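You operate a simulated robot arm through the tools that you are given. There is no shell and no other tool. Be economical: measure what you need, move in short steps, check, and stop when the job is done.

You run a simulated robot arm. Do the job below in one go: nothing can be reset, and whatever is moved stays where it is left.

TASK
Shut both open gates, zero the counter and run two cycles.
Fine: gates and counter first; motor on, clutch in, hand lever twice; motor off at the end.

It is judged by the outcome, as a careful person would: the job done as asked, and still so three seconds after it is handed in. It fails if anything else is knocked over, pushed out of place, dropped, spilled or broken.

THE ROBOT
A 7-joint arm with a two-finger parallel gripper on a trunk, on a base that drives. Base frame: it is fixed to the floor where the robot stands at the start and does not move with it; the origin is under the middle of the robot, x ahead of it, y to its left, z up. Lengths are in m, angles in rad, forces in N, time in s.
Its first joint turns from -2.897 to 2.897 rad. Places, roughly: clutch lever [0.7, 0.5, 1.1]; green gate [0.7, 0, 1.1]; green machine [1.2, 0.2, 1.1]; grey gate [0.7, 0.2, 1.1]; motor switch [0.7, -0.3, 1.1]. Payload 1.57 kg.
The tool frame sits at the grasp point between the pads (the TCP): z along the fingers, y along the line on which they close. The tips reach 0.03 m beyond it. Largest opening 0.08 m; finger width 0.017, thickness 0.012; the body of the gripper, 0.04 by 0.082 m, starts 0.08 m behind the TCP.
Orientation is that of the tool frame in the base frame, as a unit quaternion [x, y, z, w]. With the fingers straight down and closing along the base's y, the tool's x points along the base's -x, its y along +y and its z along -z.

THE INTERFACE
- The arm moves only by the tool step_arm. Its argument "moves" is a list of rows, each a list of 2 entries, a list of its own where there are three numbers: the shift along the base's x, y, z in cm, then the turn, a rotation vector about the base's x, y, z in rad. In form: [[[dx, dy, dz], [ax, ay, az]], ...]. A call has 1 to 12 rows; each row is the pose to reach, as a shift and turn from the pose commanded when the call began. "fingers" is the finger opening in cm, from 0 to 8, set as the call begins (left out, the last holds). Each row takes 0.2 s and may step no farther than 0.05 m and 0.15 rad from the row before; otherwise, or with a gripper value out of range, the whole call is refused. A pose out of reach is approached as far as the arm can. The call stops where the force on the tool passes 90 N (or 10 N more than at its start, if that is more) or the arm is blocked; 0.2 s more then pass. The fingers move at their own pace (about 0.153 m/s each) and stop on an object; they squeeze with about 39 N. The grip force told is the motor's: it shows also when the fingers shut on nothing. Time passes only in rows, and 0.2 s behind the last, so rows that repeat a pose let the fingers close. It gives the time, the measured TCP pose, the force on the tool (base axes), the opening and the grip force at its end, in the units of the frame above (readings bear some noise), with the torque about the TCP (base axes, N m) and any sound that the robot's microphone picked up.
- Cameras (640 x 400 px; columns grow to the right, rows downward): "scene" is now at [-0.0104, 0.1704, 1.4227]; the picture's right is [-0.19, -0.98, 0.00], its down [-0.13, 0.03, -0.99] and it looks along [0.97, -0.19, -0.13] (base axes); focal length 285 px, centre (320, 200). "wrist" rides on the gripper at [0.072, -0.007, -0.122] in the tool frame; the picture's right is [0.09, 1.00, 0.00], its down [-0.84, 0.08, -0.54] and it looks along [-0.54, 0.05, 0.84] (tool axes); focal length 238 px, centre (320, 200). There is no depth. A picture from a camera that has moved, and an enlarged one, comes with that camera's place and axes in the base frame and with its lens. The place of the scene camera against the robot may be out by one fixed shift of up to 0.012 m in any direction.
- get_image(camera): a new picture of that camera. No time passes.
- drive_base(legs): drives the robot by 1 to 6 legs, each [ahead, left, turn to the left] in m, m and rad, along the robot's own axes; the way and the turn of a leg run together, so that a leg with both is an arc; at most 1.5 m and 3.142 rad a leg. The arm and the cameras ride along, it lands a little off, and it stops where it bumps. It gives what a move gives.
- aim_head(pan, tilt): turns the head with the scene camera to pan (to the left, within 2.496 rad either way) and tilt (down, from -0.506 to 1.204), counted from straight ahead of the robot. It gives what a move gives.
- zoom(camera, box): a new picture of the part [left, top, right, bottom] of that camera's present view, enlarged. No time passes.
- job_done(): hands the job in; it is judged then, once.

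Go step by step. Nothing tells you exact positions but the pictures and the camera data: compare them with the known pose of the tool, close in by small moves and look again before you grip or let go. The budget is 120 turns and 98 pictures, counting those below and the enlarged ones. Unless the task says otherwise, let go and move clear before handing in, and close with one line.

The tools are called as a command line: name --argument value ..., lists and objects as JSON in quotes. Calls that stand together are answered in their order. step_arm: Moves the arm, as the interface text tells. Its arguments: {"type":"object","properties":{"moves":{"type":"array","items":{"type":"array"}},"fingers":{"type":"number"}},"required":["moves"]} The other tools are called the same way: drive_base (legs) drives the base; aim_head (pan, tilt) turns the head that bears the scene camera; get_image (camera) takes a picture; zoom (camera, box) takes an enlarged picture of a part of a camera's view; job_done () hands the job in.

At the start:

```text
time: 0.0
tcp_pos: [0.6256, 0.0489, 1.5262]
ee_rot: [0.0, 1.0, 0.0, 0.0]
force: [-0.5, 0.6, 0.3]
torque: [0.04, -0.01, 0.02]
width: 0.0802
gripper_force: 0.0
robot x, y, heading: [-0.0011, 0.0004, -0.0]
head pan, tilt: [-0.195, 0.129]
```

scene: 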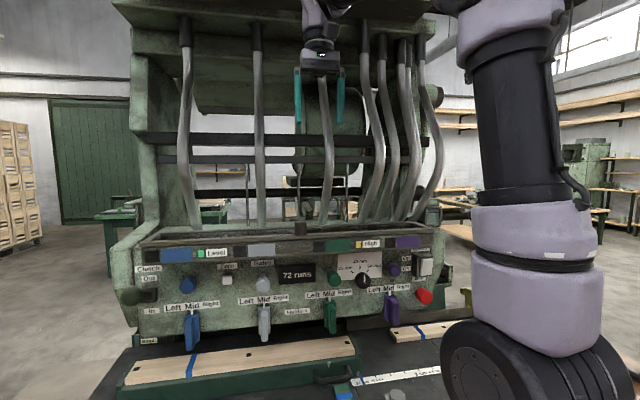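
wrist: 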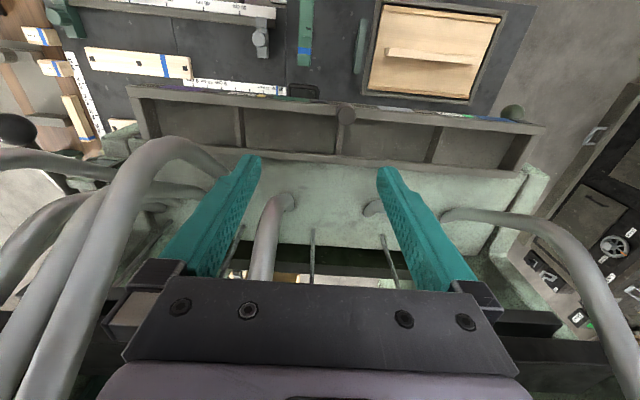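

I see a green machine with a control panel: counter at "72 runs", coloured levers and switches. I'll zoom in to read the labels before moving anything.

zoom --camera "scene" --box '[100, 220, 280, 360]'

zoom --camera "scene" --box '[270, 220, 450, 360]'

```text
2.86 times, centred on (190, 290) of scene
camera zoom: at [-0.0104, 0.1704, 1.4227], right [-0.19, -0.98, 0.0], down [-0.13, 0.03, -0.99], along [0.97, -0.19, -0.13], focal length 816 px, centre (691, -57)
```

zoom: 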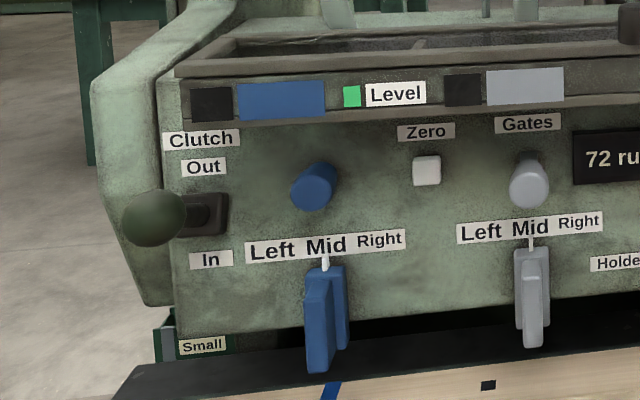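

```text
2.86 times, centred on (360, 290) of scene
camera zoom: at [-0.0104, 0.1704, 1.4227], right [-0.19, -0.98, 0.0], down [-0.13, 0.03, -0.99], along [0.97, -0.19, -0.13], focal length 816 px, centre (206, -57)
```

zoom: 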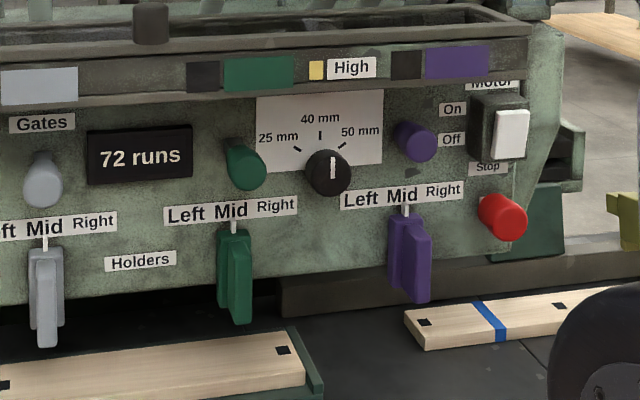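

The labels read "Gates" (knobs), Zero button, Clutch Out/In lever and Motor On/Off switch. I'll zoom closer to compare the gate knobs and strips.

zoom --camera "scene" --box '[140, 225, 250, 300]'

zoom --camera "scene" --box '[230, 225, 340, 300]'

zoom --camera "scene" --box '[330, 225, 440, 300]'

```text
5.33 times, centred on (195, 262) of scene
camera zoom: at [-0.0104, 0.1704, 1.4227], right [-0.19, -0.98, 0.0], down [-0.13, 0.03, -0.99], along [0.97, -0.19, -0.13], focal length 1522 px, centre (987, -133)
```

zoom: 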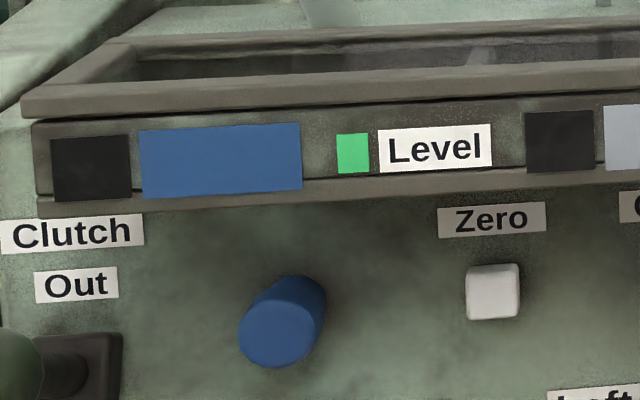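

```text
5.33 times, centred on (285, 262) of scene
camera zoom: at [-0.0104, 0.1704, 1.4227], right [-0.19, -0.98, 0.0], down [-0.13, 0.03, -0.99], along [0.97, -0.19, -0.13], focal length 1522 px, centre (507, -133)
```

zoom: 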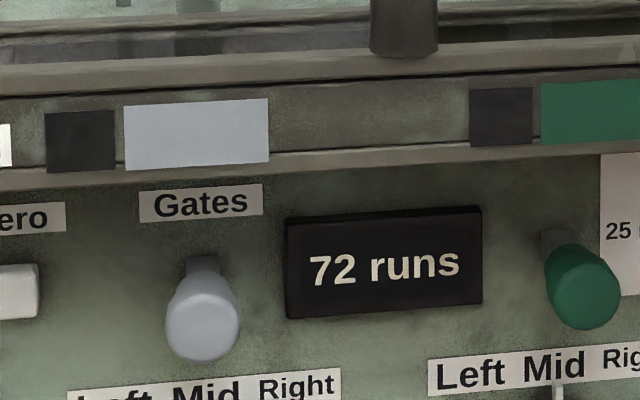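

```text
5.33 times, centred on (385, 262) of scene
camera zoom: at [-0.0104, 0.1704, 1.4227], right [-0.19, -0.98, 0.0], down [-0.13, 0.03, -0.99], along [0.97, -0.19, -0.13], focal length 1522 px, centre (-27, -133)
```

zoom: 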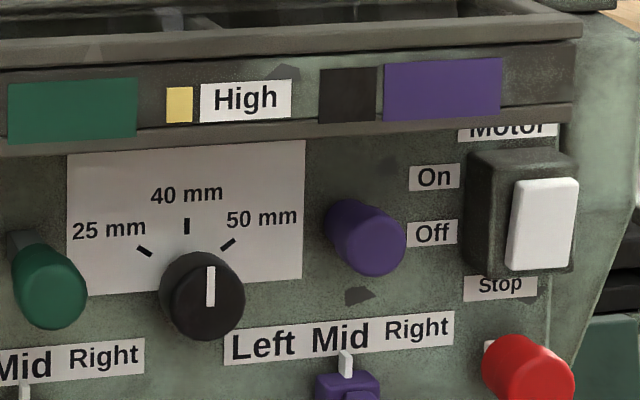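

Grey and green gate knobs show their stems (pulled out = open), blue and purple are in. Now I need to find the hand lever, so I'll look around.

aim_head --pan -0.6 --tilt 0.35

get_image --camera "scene"

aim_head --pan 0.3 --tilt 0.35

get_image --camera "scene"

```text
time: 0.9
tcp_pos: [0.6259, 0.0481, 1.5257]
ee_rot: [0.0, 1.0, 0.0, 0.0]
force: [0.1, -1.0, -0.6]
torque: [-0.03, 0.01, -0.02]
width: 0.0803
gripper_force: 0.2
robot x, y, heading: [-0.0016, 0.0019, 0.004]
head pan, tilt: [-0.6, 0.351]
```

```text
90 pictures are left
camera scene: at [-0.0243, 0.1357, 1.4021], right [-0.56, -0.83, 0.0], down [-0.28, 0.19, -0.94], along [0.78, -0.53, -0.34], focal length 285 px, centre (320, 200)
```

scene: 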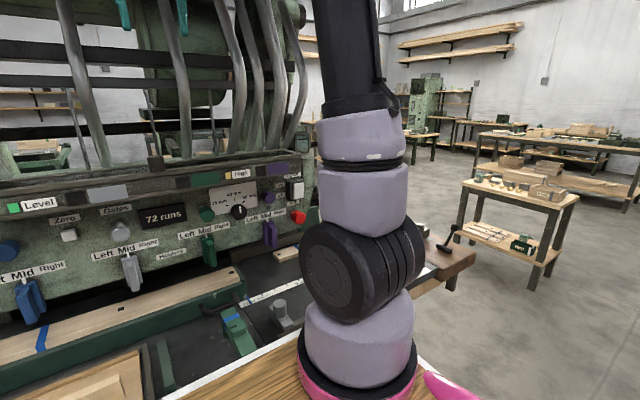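

```text
time: 2.1
tcp_pos: [0.626, 0.0494, 1.5267]
ee_rot: [0.0, 1.0, 0.0, -0.001]
force: [-1.1, 0.1, 0.2]
torque: [0.0, 0.02, 0.02]
width: 0.0798
gripper_force: 0.0
robot x, y, heading: [-0.0012, 0.0022, 0.002]
head pan, tilt: [0.3, 0.351]
```

```text
89 pictures are left
camera scene: at [-0.0122, 0.2157, 1.4021], right [0.29, -0.96, 0.0], down [-0.33, -0.1, -0.94], along [0.9, 0.28, -0.34], focal length 285 px, centre (320, 200)
```

scene: 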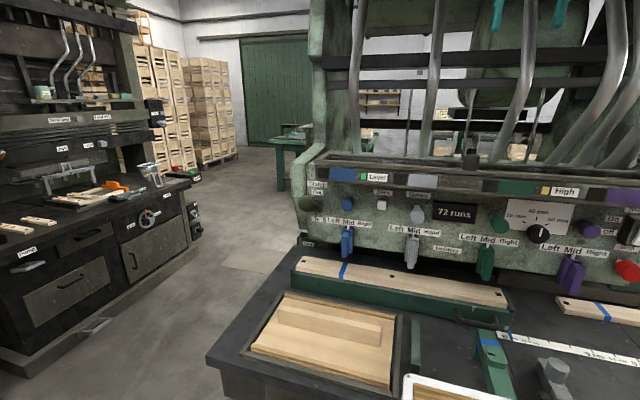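

There is a black lever on the right-hand end of the bench. I'll look at it more closely.

aim_head --pan -0.75 --tilt 0.5

get_image --camera "scene"

zoom --camera "scene" --box '[320, 100, 480, 220]'

zoom --camera "scene" --box '[60, 200, 260, 330]'

```text
time: 3.4
tcp_pos: [0.625, 0.0481, 1.5256]
ee_rot: [0.0, 1.0, 0.0, 0.0]
force: [-0.3, 0.0, -0.3]
torque: [-0.02, -0.01, 0.01]
width: 0.0801
gripper_force: 0.0
robot x, y, heading: [-0.0002, -0.0015, 0.004]
head pan, tilt: [-0.75, 0.499]
```

```text
88 pictures are left
camera scene: at [-0.0345, 0.1263, 1.3884], right [-0.68, -0.73, 0.0], down [-0.35, 0.33, -0.88], along [0.64, -0.6, -0.48], focal length 285 px, centre (320, 200)
```

scene: 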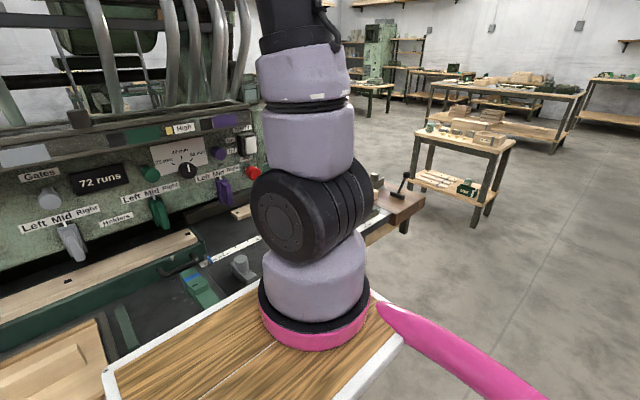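

```text
3.33 times, centred on (400, 160) of scene
camera zoom: at [-0.0345, 0.1263, 1.3884], right [-0.68, -0.73, 0.0], down [-0.35, 0.33, -0.88], along [0.64, -0.6, -0.48], focal length 951 px, centre (53, 333)
```

zoom: 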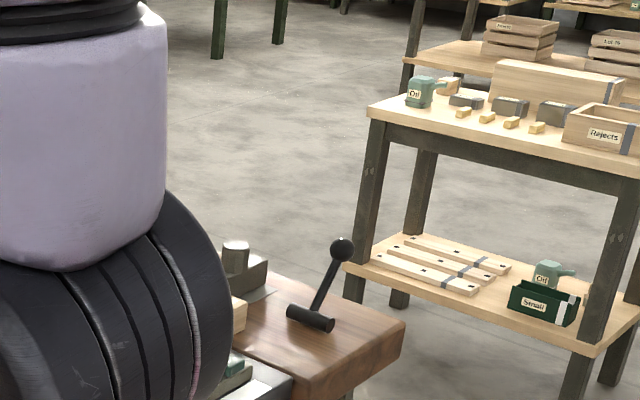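

```text
3.08 times, centred on (160, 265) of scene
camera zoom: at [-0.0345, 0.1263, 1.3884], right [-0.68, -0.73, 0.0], down [-0.35, 0.33, -0.88], along [0.64, -0.6, -0.48], focal length 878 px, centre (812, 0)
```

zoom: 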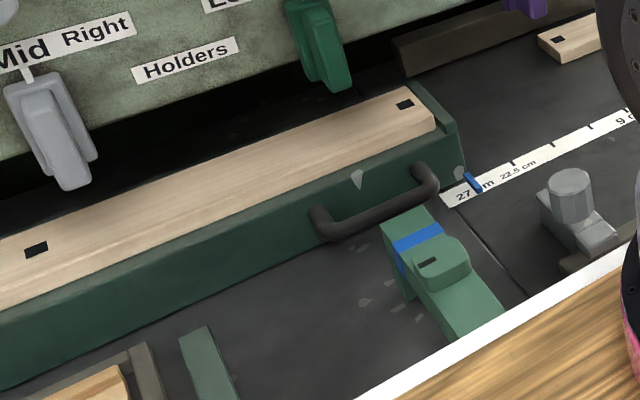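

The bench lever isn't certainly the machine's hand lever; something black also shows to the right of the panel behind the arm. I'll check through the wrist camera and zoom other areas.

zoom --camera "wrist" --box '[0, 0, 240, 150]'

zoom --camera "wrist" --box '[480, 60, 640, 340]'

```text
2.67 times, centred on (120, 75) of wrist
camera zoom: at [0.5527, 0.0428, 1.6478], right [-0.09, 1.0, 0.0], down [0.84, 0.08, 0.54], along [0.54, 0.05, -0.84], focal length 636 px, centre (853, 533)
```

zoom: 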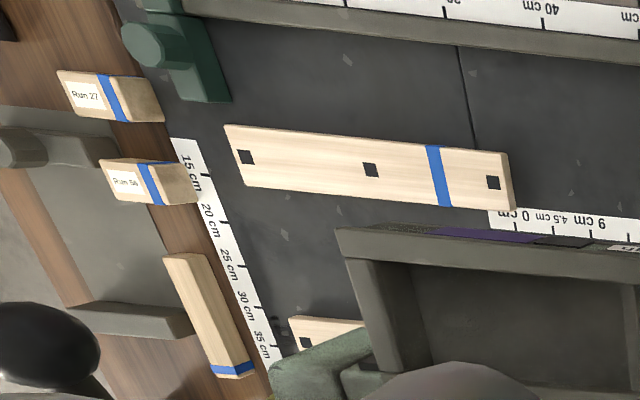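

```text
1.43 times, centred on (560, 200) of wrist
camera zoom: at [0.5527, 0.0428, 1.6478], right [-0.09, 1.0, 0.0], down [0.84, 0.08, 0.54], along [0.54, 0.05, -0.84], focal length 340 px, centre (-23, 200)
```

zoom: 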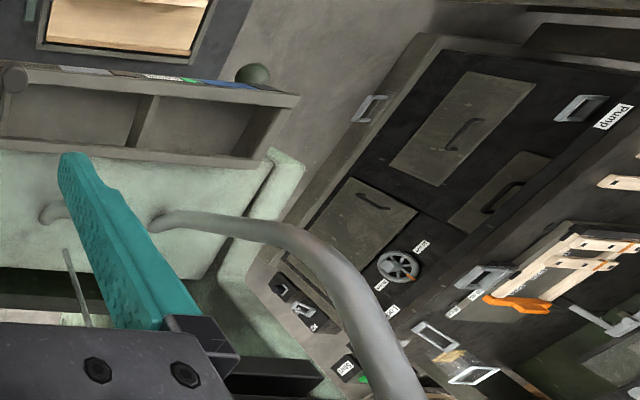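

A large black ball sits to the right of the machine, probably the hand lever. I'll pull the arm back and to the right to view it.

step_arm --moves '[[[-5, 0, 0], [0, 0, 0]], [[-9, 0, 0], [0, 0, 0]], [[-9, -5, 0], [0, 0, 0]], [[-9, -10, 0], [0, 0, 0]], [[-9, -15, 0], [0, 0, 0]], [[-9, -20, 0], [0, 0, 0]], [[-9, -25, 0], [0, 0, 0]], [[-9, -30, 0], [0, 0, 0]]]' --fingers 0

get_image --camera "wrist"

aim_head --pan -0.5 --tilt 0.3

get_image --camera "scene"

```text
time: 5.2
tcp_pos: [0.5368, -0.2528, 1.5266]
ee_rot: [0.0, 1.0, 0.0, 0.0]
force: [-0.6, 0.9, 0.7]
torque: [-0.05, 0.03, -0.01]
width: 0.0001
gripper_force: 20.6
robot x, y, heading: [0.0012, 0.0004, -0.001]
head pan, tilt: [-0.75, 0.499]
```

```text
83 pictures are left
camera wrist: at [0.4638, -0.2575, 1.6479], right [-0.09, 1.0, 0.0], down [0.84, 0.08, 0.54], along [0.54, 0.05, -0.84], focal length 238 px, centre (320, 200)
```

wrist: 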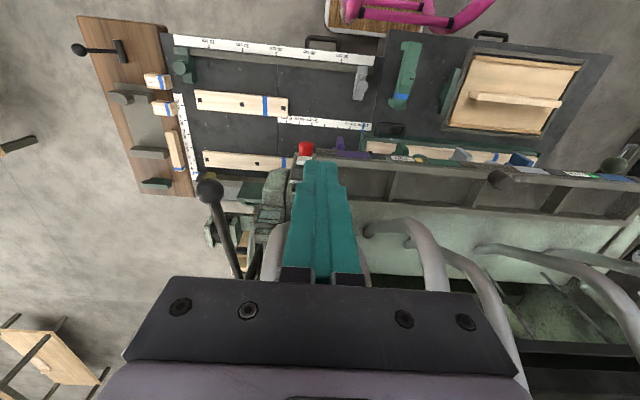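

```text
time: 5.9
tcp_pos: [0.5374, -0.2515, 1.5266]
ee_rot: [-0.001, 1.0, -0.001, 0.0]
force: [0.3, 0.1, 0.5]
torque: [-0.01, 0.01, 0.01]
width: 0.0001
gripper_force: 21.6
robot x, y, heading: [0.0037, 0.0008, -0.0]
head pan, tilt: [-0.499, 0.3]
```

```text
82 pictures are left
camera scene: at [-0.0192, 0.1435, 1.4067], right [-0.48, -0.88, 0.0], down [-0.26, 0.14, -0.96], along [0.84, -0.46, -0.3], focal length 285 px, centre (320, 200)
```

scene: 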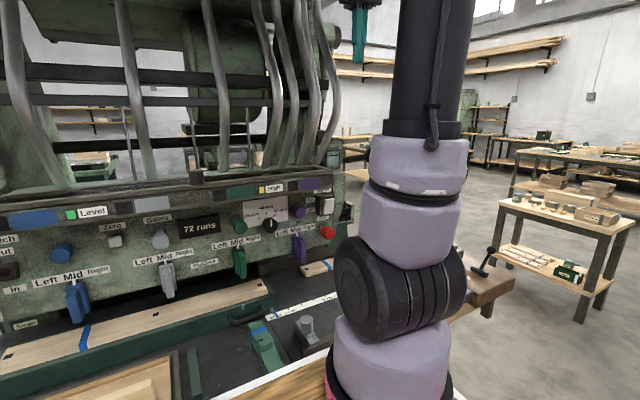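

The hand lever with a black ball is on the machine's right side, near (0.70, -0.43, 1.28). First the gates: I'll back off 0.25 m so the tool can point forward, then tilt it horizontal.

drive_base --legs '[[-0.25, 0, 0]]'

step_arm --moves '[[[0, 4, -3], [0, -0.15, 0]], [[0, 8, -6], [0, -0.3, 0]], [[0, 12, -9], [0, -0.45, 0]], [[0, 16, -12], [0, -0.6, 0]], [[0, 20, -15], [0, -0.75, 0]], [[0, 24, -18], [0, -0.9, 0]], [[0, 28, -21], [0, -1.05, 0]], [[0, 32, -24], [0, -1.2, 0]], [[0, 36, -27], [0, -1.35, 0]], [[0, 40, -30], [0, -1.5, 0]], [[0, 43, -33], [0, -1.571, 0]]]'

get_image --camera "wrist"

aim_head --pan -0.1 --tilt 0.25

get_image --camera "scene"

```text
time: 7.8
tcp_pos: [0.2869, -0.2532, 1.5258]
ee_rot: [0.001, 1.0, 0.0, 0.0]
force: [-0.7, -0.7, -0.1]
torque: [-0.03, 0.03, 0.0]
width: 0.0001
gripper_force: 21.4
robot x, y, heading: [-0.2474, -0.0029, -0.001]
head pan, tilt: [-0.499, 0.3]
```

```text
time: 9.9
tcp_pos: [0.3221, 0.1641, 1.2475]
ee_rot: [0.063, 0.816, 0.069, 0.57]
force: [0.9, 0.2, -0.1]
torque: [-0.03, 0.02, -0.05]
width: 0.0
gripper_force: 21.3
out of reach, approached as far as the arm can: row 7, 8, 9, 10
robot x, y, heading: [-0.2505, 0.0007, -0.004]
head pan, tilt: [-0.499, 0.3]
stopped in row 10: the arm was blocked; the commanded pose is now the measured one
```

```text
81 pictures are left
camera wrist: at [0.1823, 0.1667, 1.222], right [-0.01, 1.0, 0.1], down [-0.22, -0.1, 0.97], along [0.98, -0.02, 0.22], focal length 238 px, centre (320, 200)
```

wrist: 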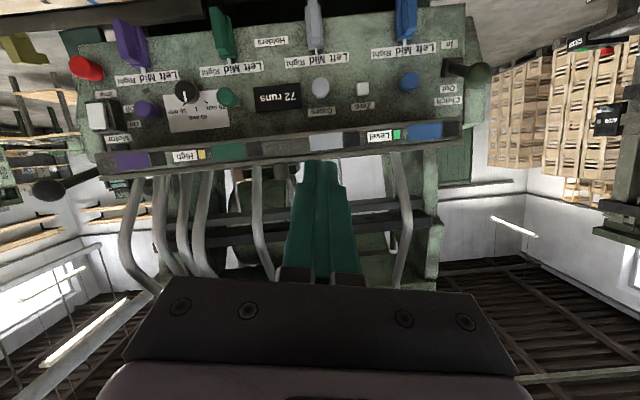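

```text
time: 10.8
tcp_pos: [0.3241, 0.1636, 1.2492]
ee_rot: [0.065, 0.817, 0.068, 0.569]
force: [0.5, 0.2, 0.4]
torque: [0.02, -0.02, -0.02]
width: 0.0001
gripper_force: 21.6
robot x, y, heading: [-0.2518, 0.0009, -0.003]
head pan, tilt: [-0.099, 0.25]
```

```text
80 pictures are left
camera scene: at [-0.2595, 0.169, 1.4036], right [-0.21, -0.98, 0.0], down [-0.32, 0.07, -0.94], along [0.92, -0.2, -0.33], focal length 285 px, centre (320, 200)
```

scene: 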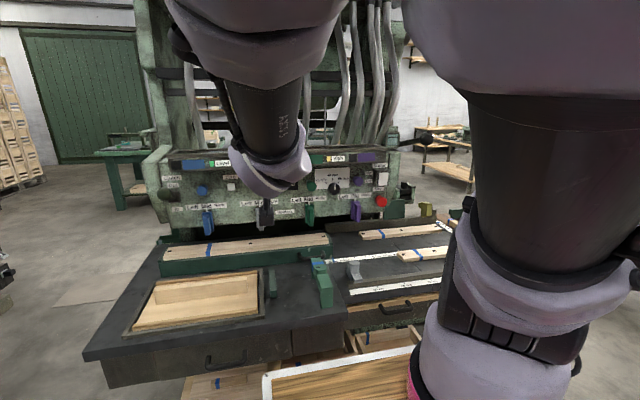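

The arm got cramped while turning. I'll extend forward to x≈0.52 first, then finish the levelling.

step_arm --moves '[[[4, 0, 0], [0, 0, 0]], [[8, 0, 0], [0, 0, 0]], [[12, 0, -1], [0, 0, 0]], [[16, 0, -3], [0, 0, 0]], [[17, 0, -4], [-0.063, -0.117, 0]], [[18, 0, -6], [-0.126, -0.235, 0]], [[18, 0, -8], [-0.188, -0.352, -0.004]], [[18, 0, -8], [-0.188, -0.352, -0.004]]]'

get_image --camera "wrist"

```text
time: 12.6
tcp_pos: [0.5035, 0.1632, 1.169]
ee_rot: [-0.002, 0.707, 0.001, 0.708]
force: [0.0, -0.5, 0.1]
torque: [-0.04, 0.0, 0.03]
width: 0.0
gripper_force: 21.2
robot x, y, heading: [-0.2487, -0.002, -0.003]
head pan, tilt: [-0.099, 0.25]
```

```text
79 pictures are left
camera wrist: at [0.38, 0.1582, 1.0955], right [0.0, 1.0, -0.09], down [-0.54, 0.08, 0.84], along [0.84, 0.05, 0.54], focal length 238 px, centre (320, 200)
```

wrist: 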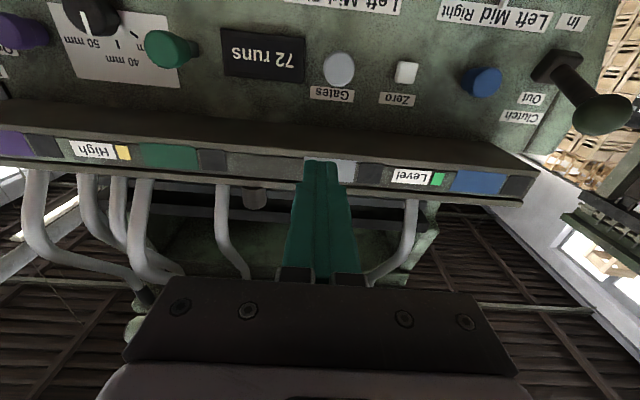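

Triangulating: grey knob tip ≈ (0.685, 0.182, 1.113), green ≈ (0.685, -0.012, 1.111), Zero button ≈ (0.75, 0.276, 1.113). I line up with the grey knob.

step_arm --moves '[[[0, 1, -3], [0, 0, 0]], [[4, 2, -5.6], [0, 0, 0]], [[8, 2, -5.6], [0, 0, 0]], [[12, 2, -5.6], [0, 0, 0]]]'

get_image --camera "wrist"

```text
time: 13.6
tcp_pos: [0.6224, 0.183, 1.1119]
ee_rot: [-0.002, 0.707, 0.001, 0.707]
force: [-1.2, 0.9, -0.4]
torque: [-0.03, 0.02, -0.03]
width: 0.0
gripper_force: 21.4
robot x, y, heading: [-0.2507, -0.0007, -0.002]
head pan, tilt: [-0.099, 0.25]
```

```text
78 pictures are left
camera wrist: at [0.4991, 0.1785, 1.0394], right [0.0, 1.0, -0.09], down [-0.54, 0.08, 0.84], along [0.84, 0.05, 0.54], focal length 238 px, centre (320, 200)
```

wrist: 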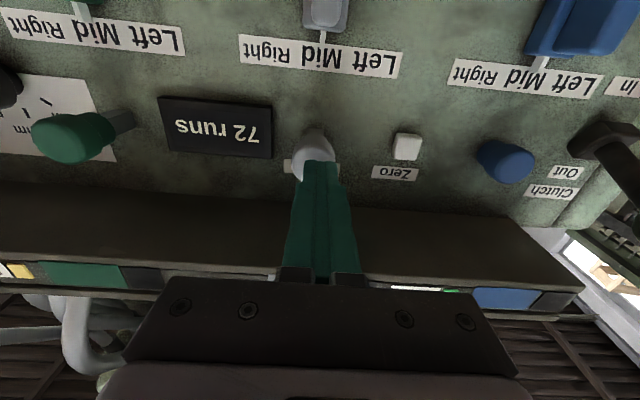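

Fingers are aligned with the grey knob. Now push it in, in small steps.

step_arm --moves '[[[1.5, -0.4, 0], [0, 0, 0]], [[3, -0.4, 0], [0, 0, 0]], [[4, -0.4, 0], [0, 0, 0]], [[5, -0.4, 0], [0, 0, 0]]]'

get_image --camera "wrist"

```text
time: 14.6
tcp_pos: [0.662, 0.1796, 1.1121]
ee_rot: [-0.001, 0.707, 0.0, 0.707]
force: [-51.1, -3.9, 16.7]
torque: [-0.47, -0.63, -0.13]
width: 0.0003
gripper_force: 21.4
robot x, y, heading: [-0.2465, -0.0003, -0.002]
head pan, tilt: [-0.099, 0.25]
stopped in row 4: the force on the tool passed its limit at 114 N (the readings are from after the stop); the commanded pose is now the measured one
```

```text
77 pictures are left
camera wrist: at [0.5384, 0.1744, 1.0397], right [0.0, 1.0, -0.09], down [-0.54, 0.08, 0.84], along [0.84, 0.05, 0.54], focal length 238 px, centre (320, 200)
```

wrist: 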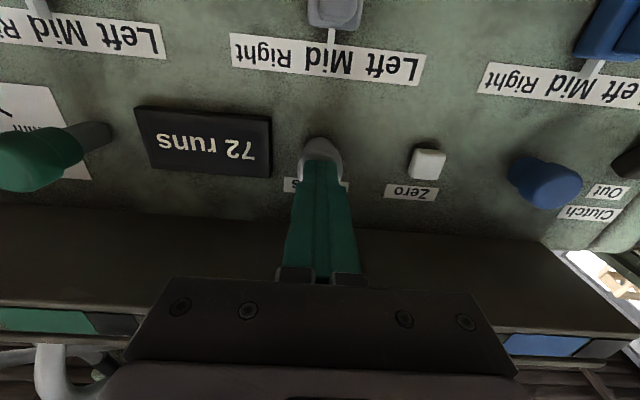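

The push met firm resistance at tip x≈0.69. I'll back off and compare the grey knob with the blue one.

step_arm --moves '[[[-3, 0, 0], [0, 0, 0]], [[-7, 0, 0], [0, 0, 0]], [[-9, -4, 0], [0, 0, 0]], [[-9, -8, 0], [0, 0, 0]]]'

get_image --camera "wrist"

get_image --camera "scene"

```text
time: 15.6
tcp_pos: [0.5754, 0.0996, 1.1083]
ee_rot: [-0.002, 0.709, 0.0, 0.705]
force: [0.3, 1.3, -1.1]
torque: [0.01, 0.04, -0.02]
width: 0.0
gripper_force: 21.1
robot x, y, heading: [-0.2499, 0.0005, 0.001]
head pan, tilt: [-0.099, 0.25]
```

```text
76 pictures are left
camera wrist: at [0.4512, 0.0944, 1.0371], right [0.0, 1.0, -0.09], down [-0.54, 0.08, 0.84], along [0.84, 0.05, 0.53], focal length 238 px, centre (320, 200)
```

wrist: 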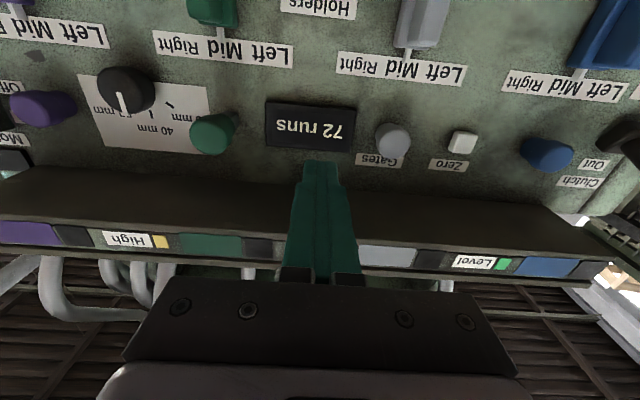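

```text
75 pictures are left
camera scene: at [-0.259, 0.1795, 1.4115], right [-0.1, -0.99, 0.0], down [-0.25, 0.02, -0.97], along [0.96, -0.1, -0.25], focal length 285 px, centre (320, 200)
```

scene: 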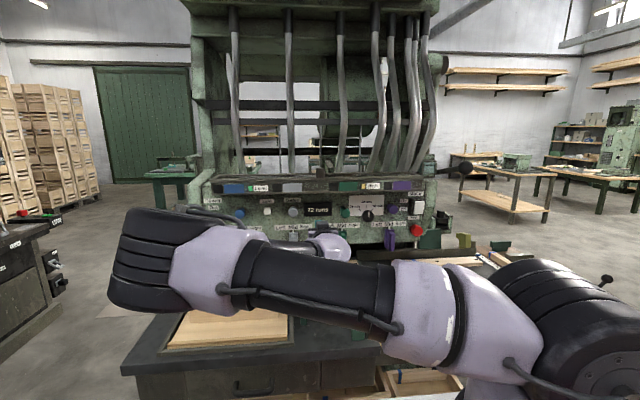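

zoom --camera "wrist" --box '[340, 90, 620, 290]'

zoom --camera "scene" --box '[190, 160, 450, 280]'

```text
2.00 times, centred on (480, 190) of wrist
camera zoom: at [0.4512, 0.0944, 1.0371], right [0.0, 1.0, -0.09], down [-0.54, 0.08, 0.84], along [0.84, 0.05, 0.53], focal length 477 px, centre (0, 220)
```

zoom: 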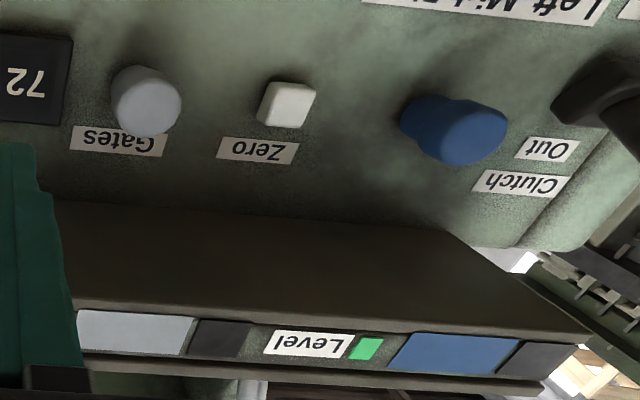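

```text
2.46 times, centred on (320, 220) of scene
camera zoom: at [-0.259, 0.1795, 1.4115], right [-0.1, -0.99, 0.0], down [-0.25, 0.02, -0.97], along [0.96, -0.1, -0.25], focal length 703 px, centre (320, 151)
```

zoom: 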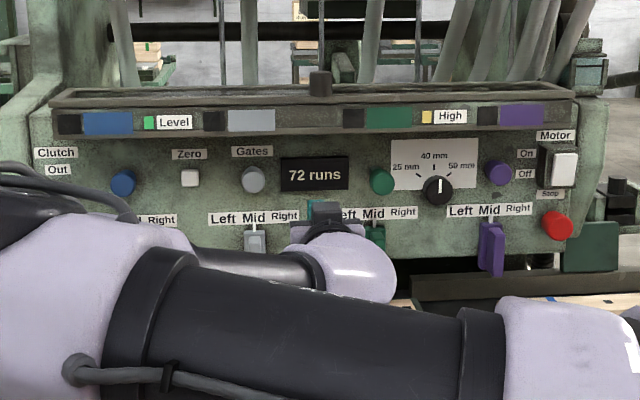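

Grey now matches blue (in). Next, the green knob at y≈-0.012.

step_arm --moves '[[[0, -4, 0], [0, 0, 0]], [[0, -8, 0.3], [0, 0, 0]], [[0, -11.1, 0.3], [0, 0, 0]], [[4, -11.1, 0.3], [0, 0, 0]]]'

get_image --camera "wrist"

```text
time: 16.6
tcp_pos: [0.6144, -0.0104, 1.1114]
ee_rot: [-0.001, 0.709, 0.0, 0.705]
force: [0.4, -0.1, -0.6]
torque: [-0.01, 0.0, -0.01]
width: 0.0002
gripper_force: 21.0
robot x, y, heading: [-0.2486, -0.0005, -0.009]
head pan, tilt: [-0.099, 0.25]
```

```text
72 pictures are left
camera wrist: at [0.4917, -0.0162, 1.0393], right [0.0, 1.0, -0.09], down [-0.54, 0.08, 0.84], along [0.84, 0.05, 0.53], focal length 238 px, centre (320, 200)
```

wrist: 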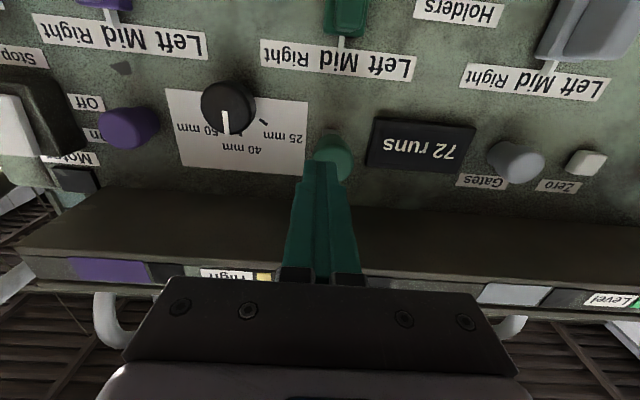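

step_arm --moves '[[[1.5, 0.5, 0], [0, 0, 0]], [[3, 0.5, 0], [0, 0, 0]], [[4, 0.5, 0], [0, 0, 0]], [[4.8, 0.5, 0], [0, 0, 0]], [[5.3, 0.5, 0], [0, 0, 0]]]'

step_arm --moves '[[[-3, 0, 0], [0, 0, 0]], [[-7, 0, 0], [0, 0, 0]], [[-9, 4, 0], [0, 0, 0]], [[-9, 8, 0], [0, 0, 0]]]'

get_image --camera "wrist"

```text
time: 17.9
tcp_pos: [0.6615, -0.0048, 1.1121]
ee_rot: [-0.001, 0.71, -0.001, 0.705]
force: [-43.9, 5.8, 14.8]
torque: [0.05, -0.57, 0.41]
width: 0.0
gripper_force: 21.4
robot x, y, heading: [-0.2526, 0.0021, 0.001]
head pan, tilt: [-0.099, 0.25]
stopped in row 5: the force on the tool passed its limit at 94 N (the readings are from after the stop); the commanded pose is now the measured one
```

```text
time: 18.9
tcp_pos: [0.5744, 0.0752, 1.1088]
ee_rot: [-0.001, 0.711, -0.002, 0.703]
force: [0.8, 0.0, -0.2]
torque: [-0.01, -0.03, 0.02]
width: 0.0
gripper_force: 21.4
robot x, y, heading: [-0.2541, 0.0002, 0.001]
head pan, tilt: [-0.099, 0.25]
```

```text
71 pictures are left
camera wrist: at [0.451, 0.0693, 1.0378], right [0.0, 1.0, -0.1], down [-0.53, 0.08, 0.84], along [0.85, 0.05, 0.53], focal length 238 px, centre (320, 200)
```

wrist: 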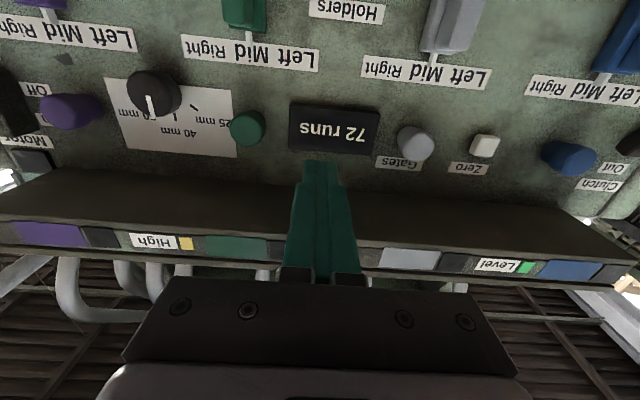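

Both gates are in. Now to the white Zero button at y≈0.28.

step_arm --moves '[[[0, 5, 0], [0, 0, 0]], [[0, 10, 0.3], [0, 0, 0]], [[0, 15, 0.3], [0, 0, 0]], [[0, 20, 0.4], [0, 0, 0]], [[5, 20.5, 0.4], [0, 0, 0]], [[9, 20.5, 0.4], [0, 0, 0]]]'

get_image --camera "wrist"

```text
refused: row 5 steps farther than a row can; nothing moved
```

```text
70 pictures are left
camera wrist: at [0.451, 0.0693, 1.0378], right [0.0, 1.0, -0.1], down [-0.53, 0.08, 0.84], along [0.85, 0.05, 0.53], focal length 238 px, centre (320, 200)
```

wrist: 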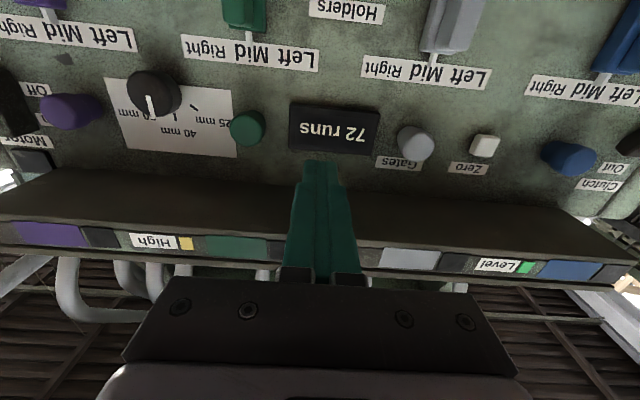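

One row was too long, so nothing moved; I resend it with shorter steps.

step_arm --moves '[[[0, 5, 0], [0, 0, 0]], [[0, 9.9, 0.3], [0, 0, 0]], [[0, 14.8, 0.3], [0, 0, 0]], [[0, 19, 0.4], [0, 0, 0]], [[4, 20.5, 0.4], [0, 0, 0]], [[8.5, 20.5, 0.4], [0, 0, 0]]]'

get_image --camera "wrist"

```text
time: 20.3
tcp_pos: [0.6576, 0.2822, 1.1135]
ee_rot: [-0.002, 0.711, -0.001, 0.703]
force: [0.3, 0.6, 0.9]
torque: [0.02, 0.02, 0.01]
width: 0.0001
gripper_force: 21.4
robot x, y, heading: [-0.2519, 0.0037, -0.003]
head pan, tilt: [-0.099, 0.25]
```

```text
69 pictures are left
camera wrist: at [0.5342, 0.276, 1.0424], right [0.0, 1.0, -0.1], down [-0.53, 0.08, 0.84], along [0.85, 0.05, 0.53], focal length 238 px, centre (320, 200)
```

wrist: 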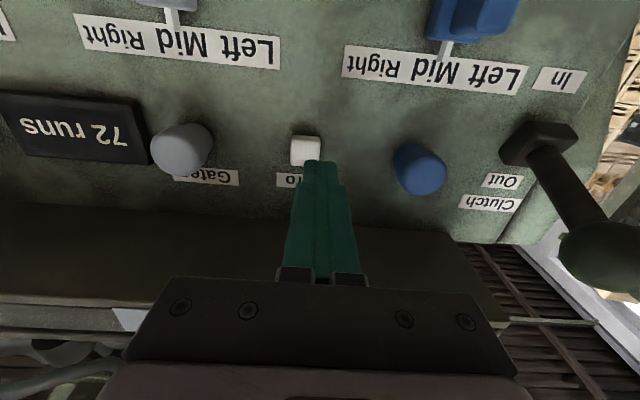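

Button centre at about y=0.27, z=1.118; I shift and press.

step_arm --moves '[[[0, -1.2, 0.4], [0, 0, 0]], [[2, -1.2, 0.4], [0, 0, 0]], [[4, -1.2, 0.4], [0, 0, 0]], [[5, -1.2, 0.4], [0, 0, 0]], [[6, -1.2, 0.4], [0, 0, 0]], [[7, -1.2, 0.4], [0, 0, 0]]]'

get_image --camera "wrist"

```text
time: 21.5
tcp_pos: [0.7033, 0.2684, 1.1169]
ee_rot: [0.001, 0.712, -0.002, 0.702]
force: [-95.3, -19.0, 24.8]
torque: [-0.31, -1.25, -0.55]
width: 0.0001
gripper_force: 21.3
robot x, y, heading: [-0.2524, -0.0011, -0.001]
head pan, tilt: [-0.099, 0.25]
heard: click
stopped in row 5: the force on the tool passed its limit at 206 N (the readings are from after the stop); the commanded pose is now the measured one
```

```text
68 pictures are left
camera wrist: at [0.5793, 0.2628, 1.0463], right [0.0, 1.0, -0.09], down [-0.53, 0.08, 0.84], along [0.85, 0.05, 0.53], focal length 238 px, centre (320, 200)
```

wrist: 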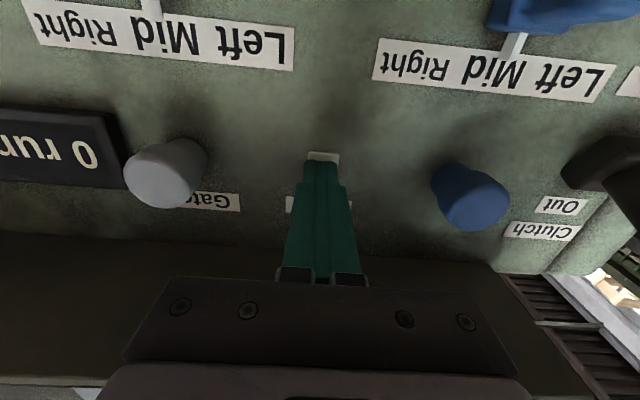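

Counter reads "0 runs". I back off and travel right to view the motor switch.

step_arm --moves '[[[-4, 0, 0], [0, 0, 0]], [[-8, 0, 0], [0, 0, 0]], [[-12, 0, 0], [0, 0, 0]], [[-15, -4, 0], [0, 0, 0]], [[-15, -9, 0], [0, 0, 0]], [[-15, -14, 0], [0, 0, 0]], [[-15, -19, 0], [0, 0, 0]], [[-15, -24, 0], [0, 0, 0]], [[-15, -29, 0], [0, 0, 0]], [[-15, -34, 0], [0, 0, 0]], [[-15, -39, 0], [0, 0, 0]], [[-15, -44, 0], [0, 0, 0]]]'

get_image --camera "wrist"

get_image --camera "scene"

```text
time: 24.1
tcp_pos: [0.5603, -0.1695, 1.108]
ee_rot: [-0.001, 0.715, -0.001, 0.699]
force: [-0.4, 0.6, 0.2]
torque: [0.01, 0.01, -0.06]
width: 0.0
gripper_force: 21.3
robot x, y, heading: [-0.2517, -0.0022, -0.004]
head pan, tilt: [-0.099, 0.25]
```

```text
67 pictures are left
camera wrist: at [0.4356, -0.1749, 1.0391], right [-0.01, 1.0, -0.1], down [-0.52, 0.08, 0.85], along [0.85, 0.05, 0.52], focal length 238 px, centre (320, 200)
```

wrist: 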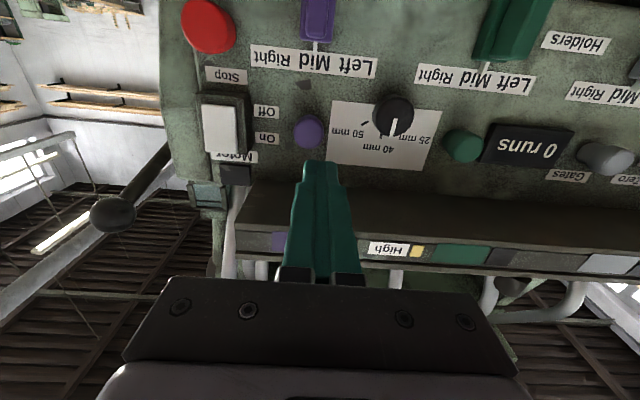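

```text
66 pictures are left
camera scene: at [-0.2625, 0.1797, 1.4114], right [-0.1, -1.0, 0.0], down [-0.25, 0.02, -0.97], along [0.96, -0.1, -0.25], focal length 285 px, centre (320, 200)
```

scene: 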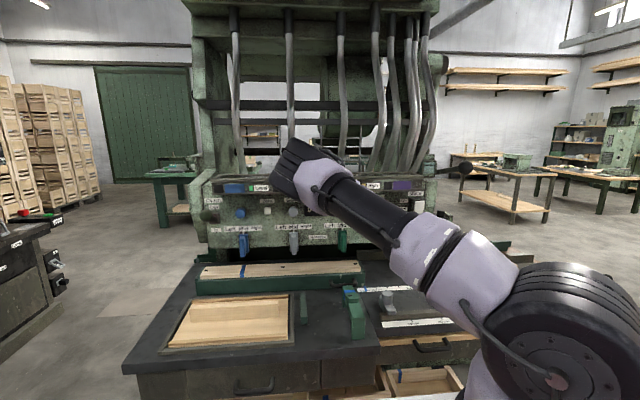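

zoom --camera "wrist" --box '[160, 60, 320, 180]'

zoom --camera "wrist" --box '[0, 80, 240, 300]'

```text
3.33 times, centred on (240, 120) of wrist
camera zoom: at [0.4356, -0.1749, 1.0391], right [-0.01, 1.0, -0.1], down [-0.52, 0.08, 0.85], along [0.85, 0.05, 0.52], focal length 794 px, centre (587, 467)
```

zoom: 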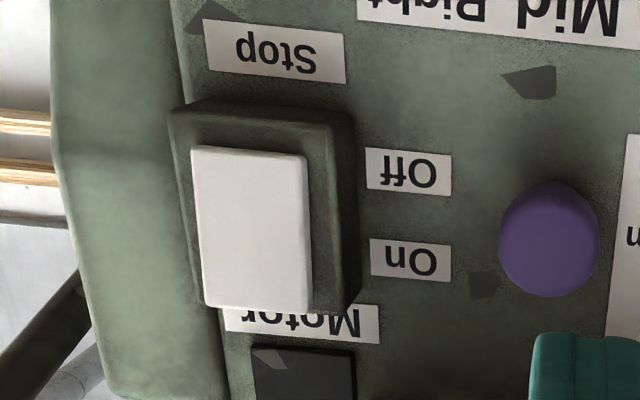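

```text
1.82 times, centred on (120, 190) of wrist
camera zoom: at [0.4356, -0.1749, 1.0391], right [-0.01, 1.0, -0.1], down [-0.52, 0.08, 0.85], along [0.85, 0.05, 0.52], focal length 433 px, centre (684, 218)
```

zoom: 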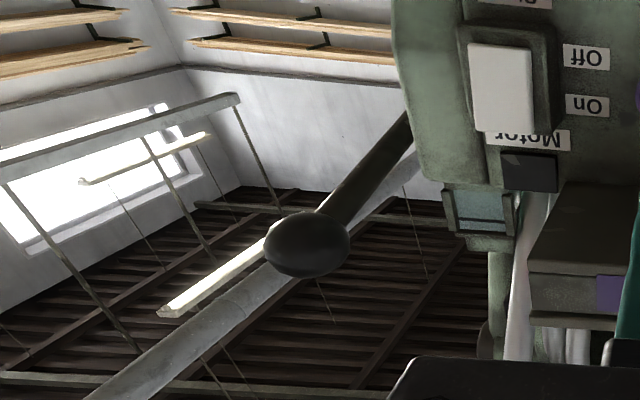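

The rocker's top end stands out (Off), so pressing its top gives On: target about (0.72, -0.288, 1.142). I line up in front of it.

step_arm --moves '[[[0, -4, 1], [0, 0, 0]], [[0, -8, 2], [0, 0, 0]], [[0, -11.9, 3.4], [0, 0, 0]], [[4, -11.9, 3.4], [0, 0, 0]], [[8, -11.9, 3.4], [0, 0, 0]], [[9, -11.9, 3.4], [0, 0, 0]]]'

get_image --camera "wrist"

```text
time: 25.5
tcp_pos: [0.65, -0.2909, 1.1457]
ee_rot: [-0.002, 0.715, -0.001, 0.699]
force: [-1.1, -0.4, 0.9]
torque: [0.01, 0.05, -0.02]
width: 0.0
gripper_force: 21.3
robot x, y, heading: [-0.2542, -0.0066, -0.005]
head pan, tilt: [-0.099, 0.25]
```

```text
63 pictures are left
camera wrist: at [0.5251, -0.2958, 1.0745], right [0.0, 1.0, -0.1], down [-0.52, 0.08, 0.85], along [0.85, 0.05, 0.52], focal length 238 px, centre (320, 200)
```

wrist: 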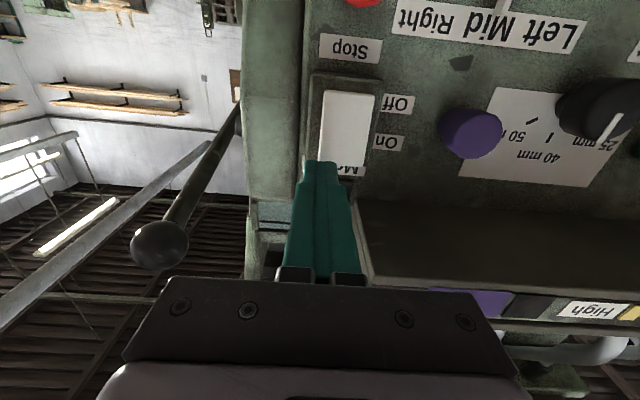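

The paddle is ~2 cm left of the fingers; I shift and press its top.

step_arm --moves '[[[0, 2, 0], [0, 0, 0]], [[1.5, 2, 0], [0, 0, 0]], [[2.5, 2, 0], [0, 0, 0]], [[3.3, 2, 0], [0, 0, 0]], [[4, 2, 0], [0, 0, 0]], [[4.7, 2, 0], [0, 0, 0]], [[5.4, 2, 0], [0, 0, 0]]]'

get_image --camera "wrist"

```text
time: 26.3
tcp_pos: [0.6649, -0.27, 1.146]
ee_rot: [-0.001, 0.717, -0.003, 0.697]
force: [-54.0, 18.6, 22.6]
torque: [0.15, -0.16, 0.54]
width: 0.0
gripper_force: 20.8
robot x, y, heading: [-0.2523, -0.0017, 0.004]
head pan, tilt: [-0.099, 0.25]
stopped in row 4: the force on the tool passed its limit at 108 N (the readings are from after the stop); the commanded pose is now the measured one
```

```text
62 pictures are left
camera wrist: at [0.5391, -0.2755, 1.0757], right [0.0, 1.0, -0.1], down [-0.52, 0.08, 0.85], along [0.85, 0.05, 0.52], focal length 238 px, centre (320, 200)
```

wrist: 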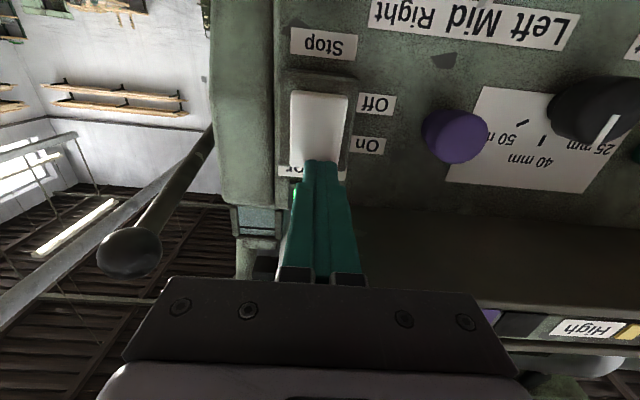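

Resistance without a click. I back off to see whether the rocker changed.

step_arm --moves '[[[-4, 0, 0], [0, 0, 0]], [[-8, 0, -1], [0, 0, 0]], [[-10, 5, -2], [0, 0, 0]], [[-10, 9, -3], [0, 0, 0]]]'

zoom --camera "wrist" --box '[160, 60, 320, 180]'

```text
refused: row 3 steps farther than a row can; nothing moved
```

```text
3.33 times, centred on (240, 120) of wrist
camera zoom: at [0.5391, -0.2755, 1.0757], right [0.0, 1.0, -0.1], down [-0.52, 0.08, 0.85], along [0.85, 0.05, 0.52], focal length 794 px, centre (587, 467)
```

zoom: 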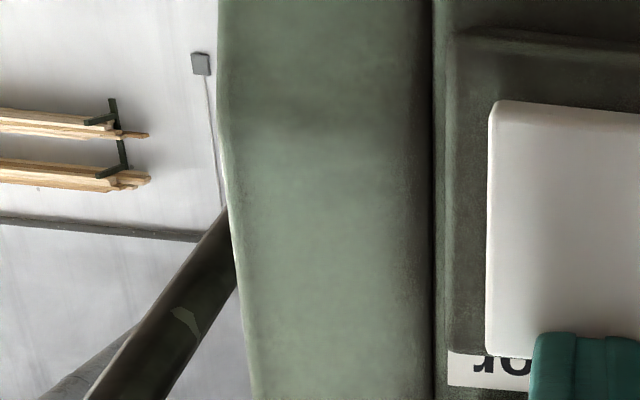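

step_arm --moves '[[[-4, 0, 0], [0, 0, 0]], [[-8, 0, -1], [0, 0, 0]], [[-10, 4, -2], [0, 0, 0]], [[-10, 8, -3], [0, 0, 0]]]'

zoom --camera "wrist" --box '[140, 60, 300, 180]'

aim_head --pan -0.35 --tilt 0.25

get_image --camera "scene"

```text
time: 27.3
tcp_pos: [0.5666, -0.1931, 1.1115]
ee_rot: [0.001, 0.718, -0.003, 0.696]
force: [0.0, -0.2, -0.6]
torque: [0.0, -0.03, 0.05]
width: 0.0002
gripper_force: 21.0
robot x, y, heading: [-0.2564, 0.0015, -0.0]
head pan, tilt: [-0.099, 0.25]
```

```text
3.33 times, centred on (220, 120) of wrist
camera zoom: at [0.4419, -0.198, 1.0424], right [0.0, 1.0, -0.1], down [-0.52, 0.08, 0.85], along [0.86, 0.05, 0.51], focal length 794 px, centre (653, 467)
```

zoom: 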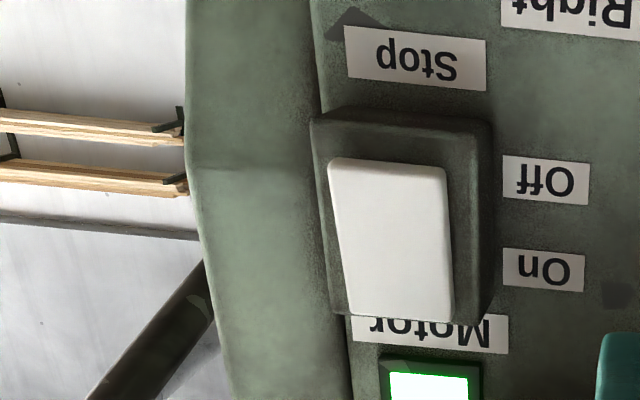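

```text
time: 28.1
tcp_pos: [0.568, -0.1912, 1.1122]
ee_rot: [0.001, 0.718, -0.003, 0.696]
force: [-0.7, 0.4, 0.5]
torque: [0.01, 0.04, 0.0]
width: 0.0003
gripper_force: 21.6
robot x, y, heading: [-0.2549, 0.0015, -0.002]
head pan, tilt: [-0.351, 0.25]
```

```text
59 pictures are left
camera scene: at [-0.2682, 0.1563, 1.4115], right [-0.34, -0.94, 0.0], down [-0.23, 0.08, -0.97], along [0.91, -0.33, -0.25], focal length 285 px, centre (320, 200)
```

scene: 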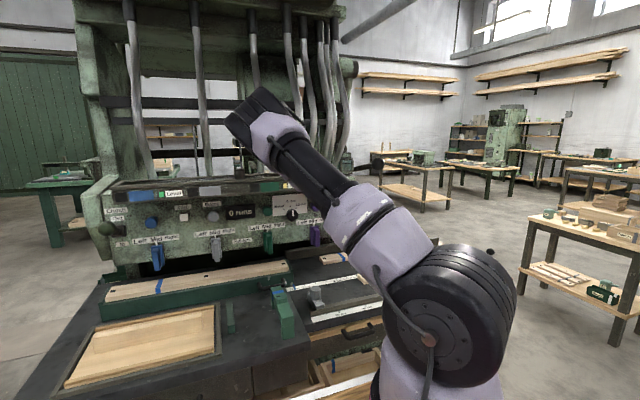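

The motor lamp is lit green — motor on. Now the clutch lever: its ball is at ≈(0.637, 0.458, 1.133), Out is up and In is down. I'll go above it and press down.

step_arm --moves '[[[0, 5, 0], [0, 0, 0]], [[0, 10, 0], [0, 0, 0]], [[0, 15, 0], [0, 0, 0]], [[0, 20, 0], [0, 0, 0]], [[0, 25, 0], [0, 0, 0]], [[0, 30, 0], [0, 0, 0]], [[0, 35, 0], [0, 0, 0]], [[0, 39, 3], [0, 0, 0]], [[0, 43, 6], [0, 0, 0]], [[0, 47, 8], [0, 0, 0]], [[0, 51, 8], [0, 0, 0]], [[0, 55, 8], [0, 0, 0]]]'

get_image --camera "wrist"

```text
time: 30.7
tcp_pos: [0.5687, 0.3593, 1.1914]
ee_rot: [0.0, 0.718, -0.003, 0.696]
force: [-0.2, 0.5, 0.9]
torque: [0.0, 0.0, 0.06]
width: 0.0
gripper_force: 21.1
robot x, y, heading: [-0.2577, 0.0003, 0.002]
head pan, tilt: [-0.351, 0.25]
```

```text
58 pictures are left
camera wrist: at [0.4429, 0.354, 1.1222], right [0.0, 1.0, -0.1], down [-0.52, 0.08, 0.85], along [0.86, 0.05, 0.51], focal length 238 px, centre (320, 200)
```

wrist: 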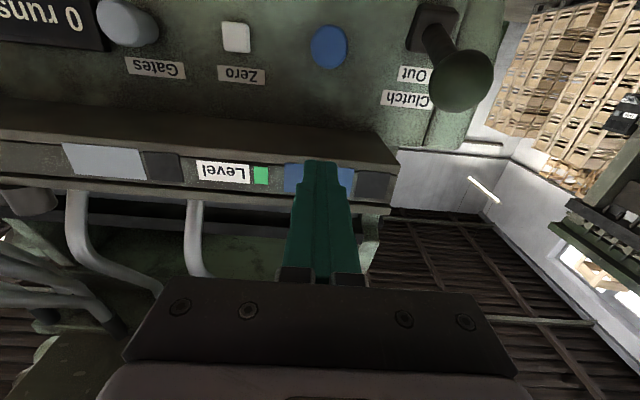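

step_arm --moves '[[[0, 4.9, 0], [0, 0, 0]], [[0, 9.8, 0], [0, 0, 0]], [[3, 9.8, 0], [0, 0, 0]], [[6, 9.8, 0], [0, 0, 0]], [[6, 9.8, -1.5], [0, 0, 0]]]'

get_image --camera "wrist"

```text
time: 31.9
tcp_pos: [0.6292, 0.4572, 1.1763]
ee_rot: [0.0, 0.717, -0.002, 0.697]
force: [0.1, 0.2, -0.4]
torque: [-0.01, 0.0, 0.0]
width: 0.0001
gripper_force: 21.2
robot x, y, heading: [-0.2555, -0.0022, -0.008]
head pan, tilt: [-0.351, 0.25]
```

```text
57 pictures are left
camera wrist: at [0.5032, 0.4523, 1.1081], right [0.0, 1.0, -0.1], down [-0.52, 0.08, 0.85], along [0.86, 0.05, 0.51], focal length 238 px, centre (320, 200)
```

wrist: 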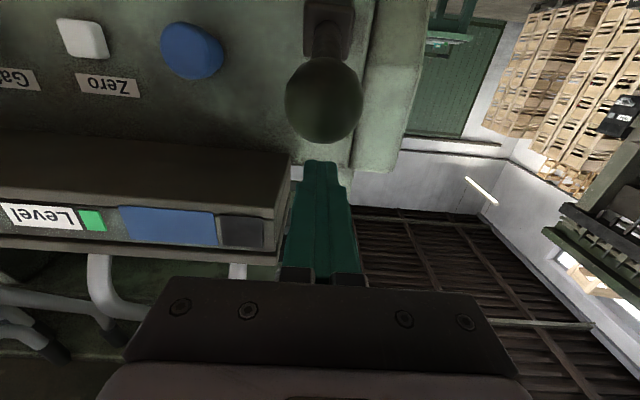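

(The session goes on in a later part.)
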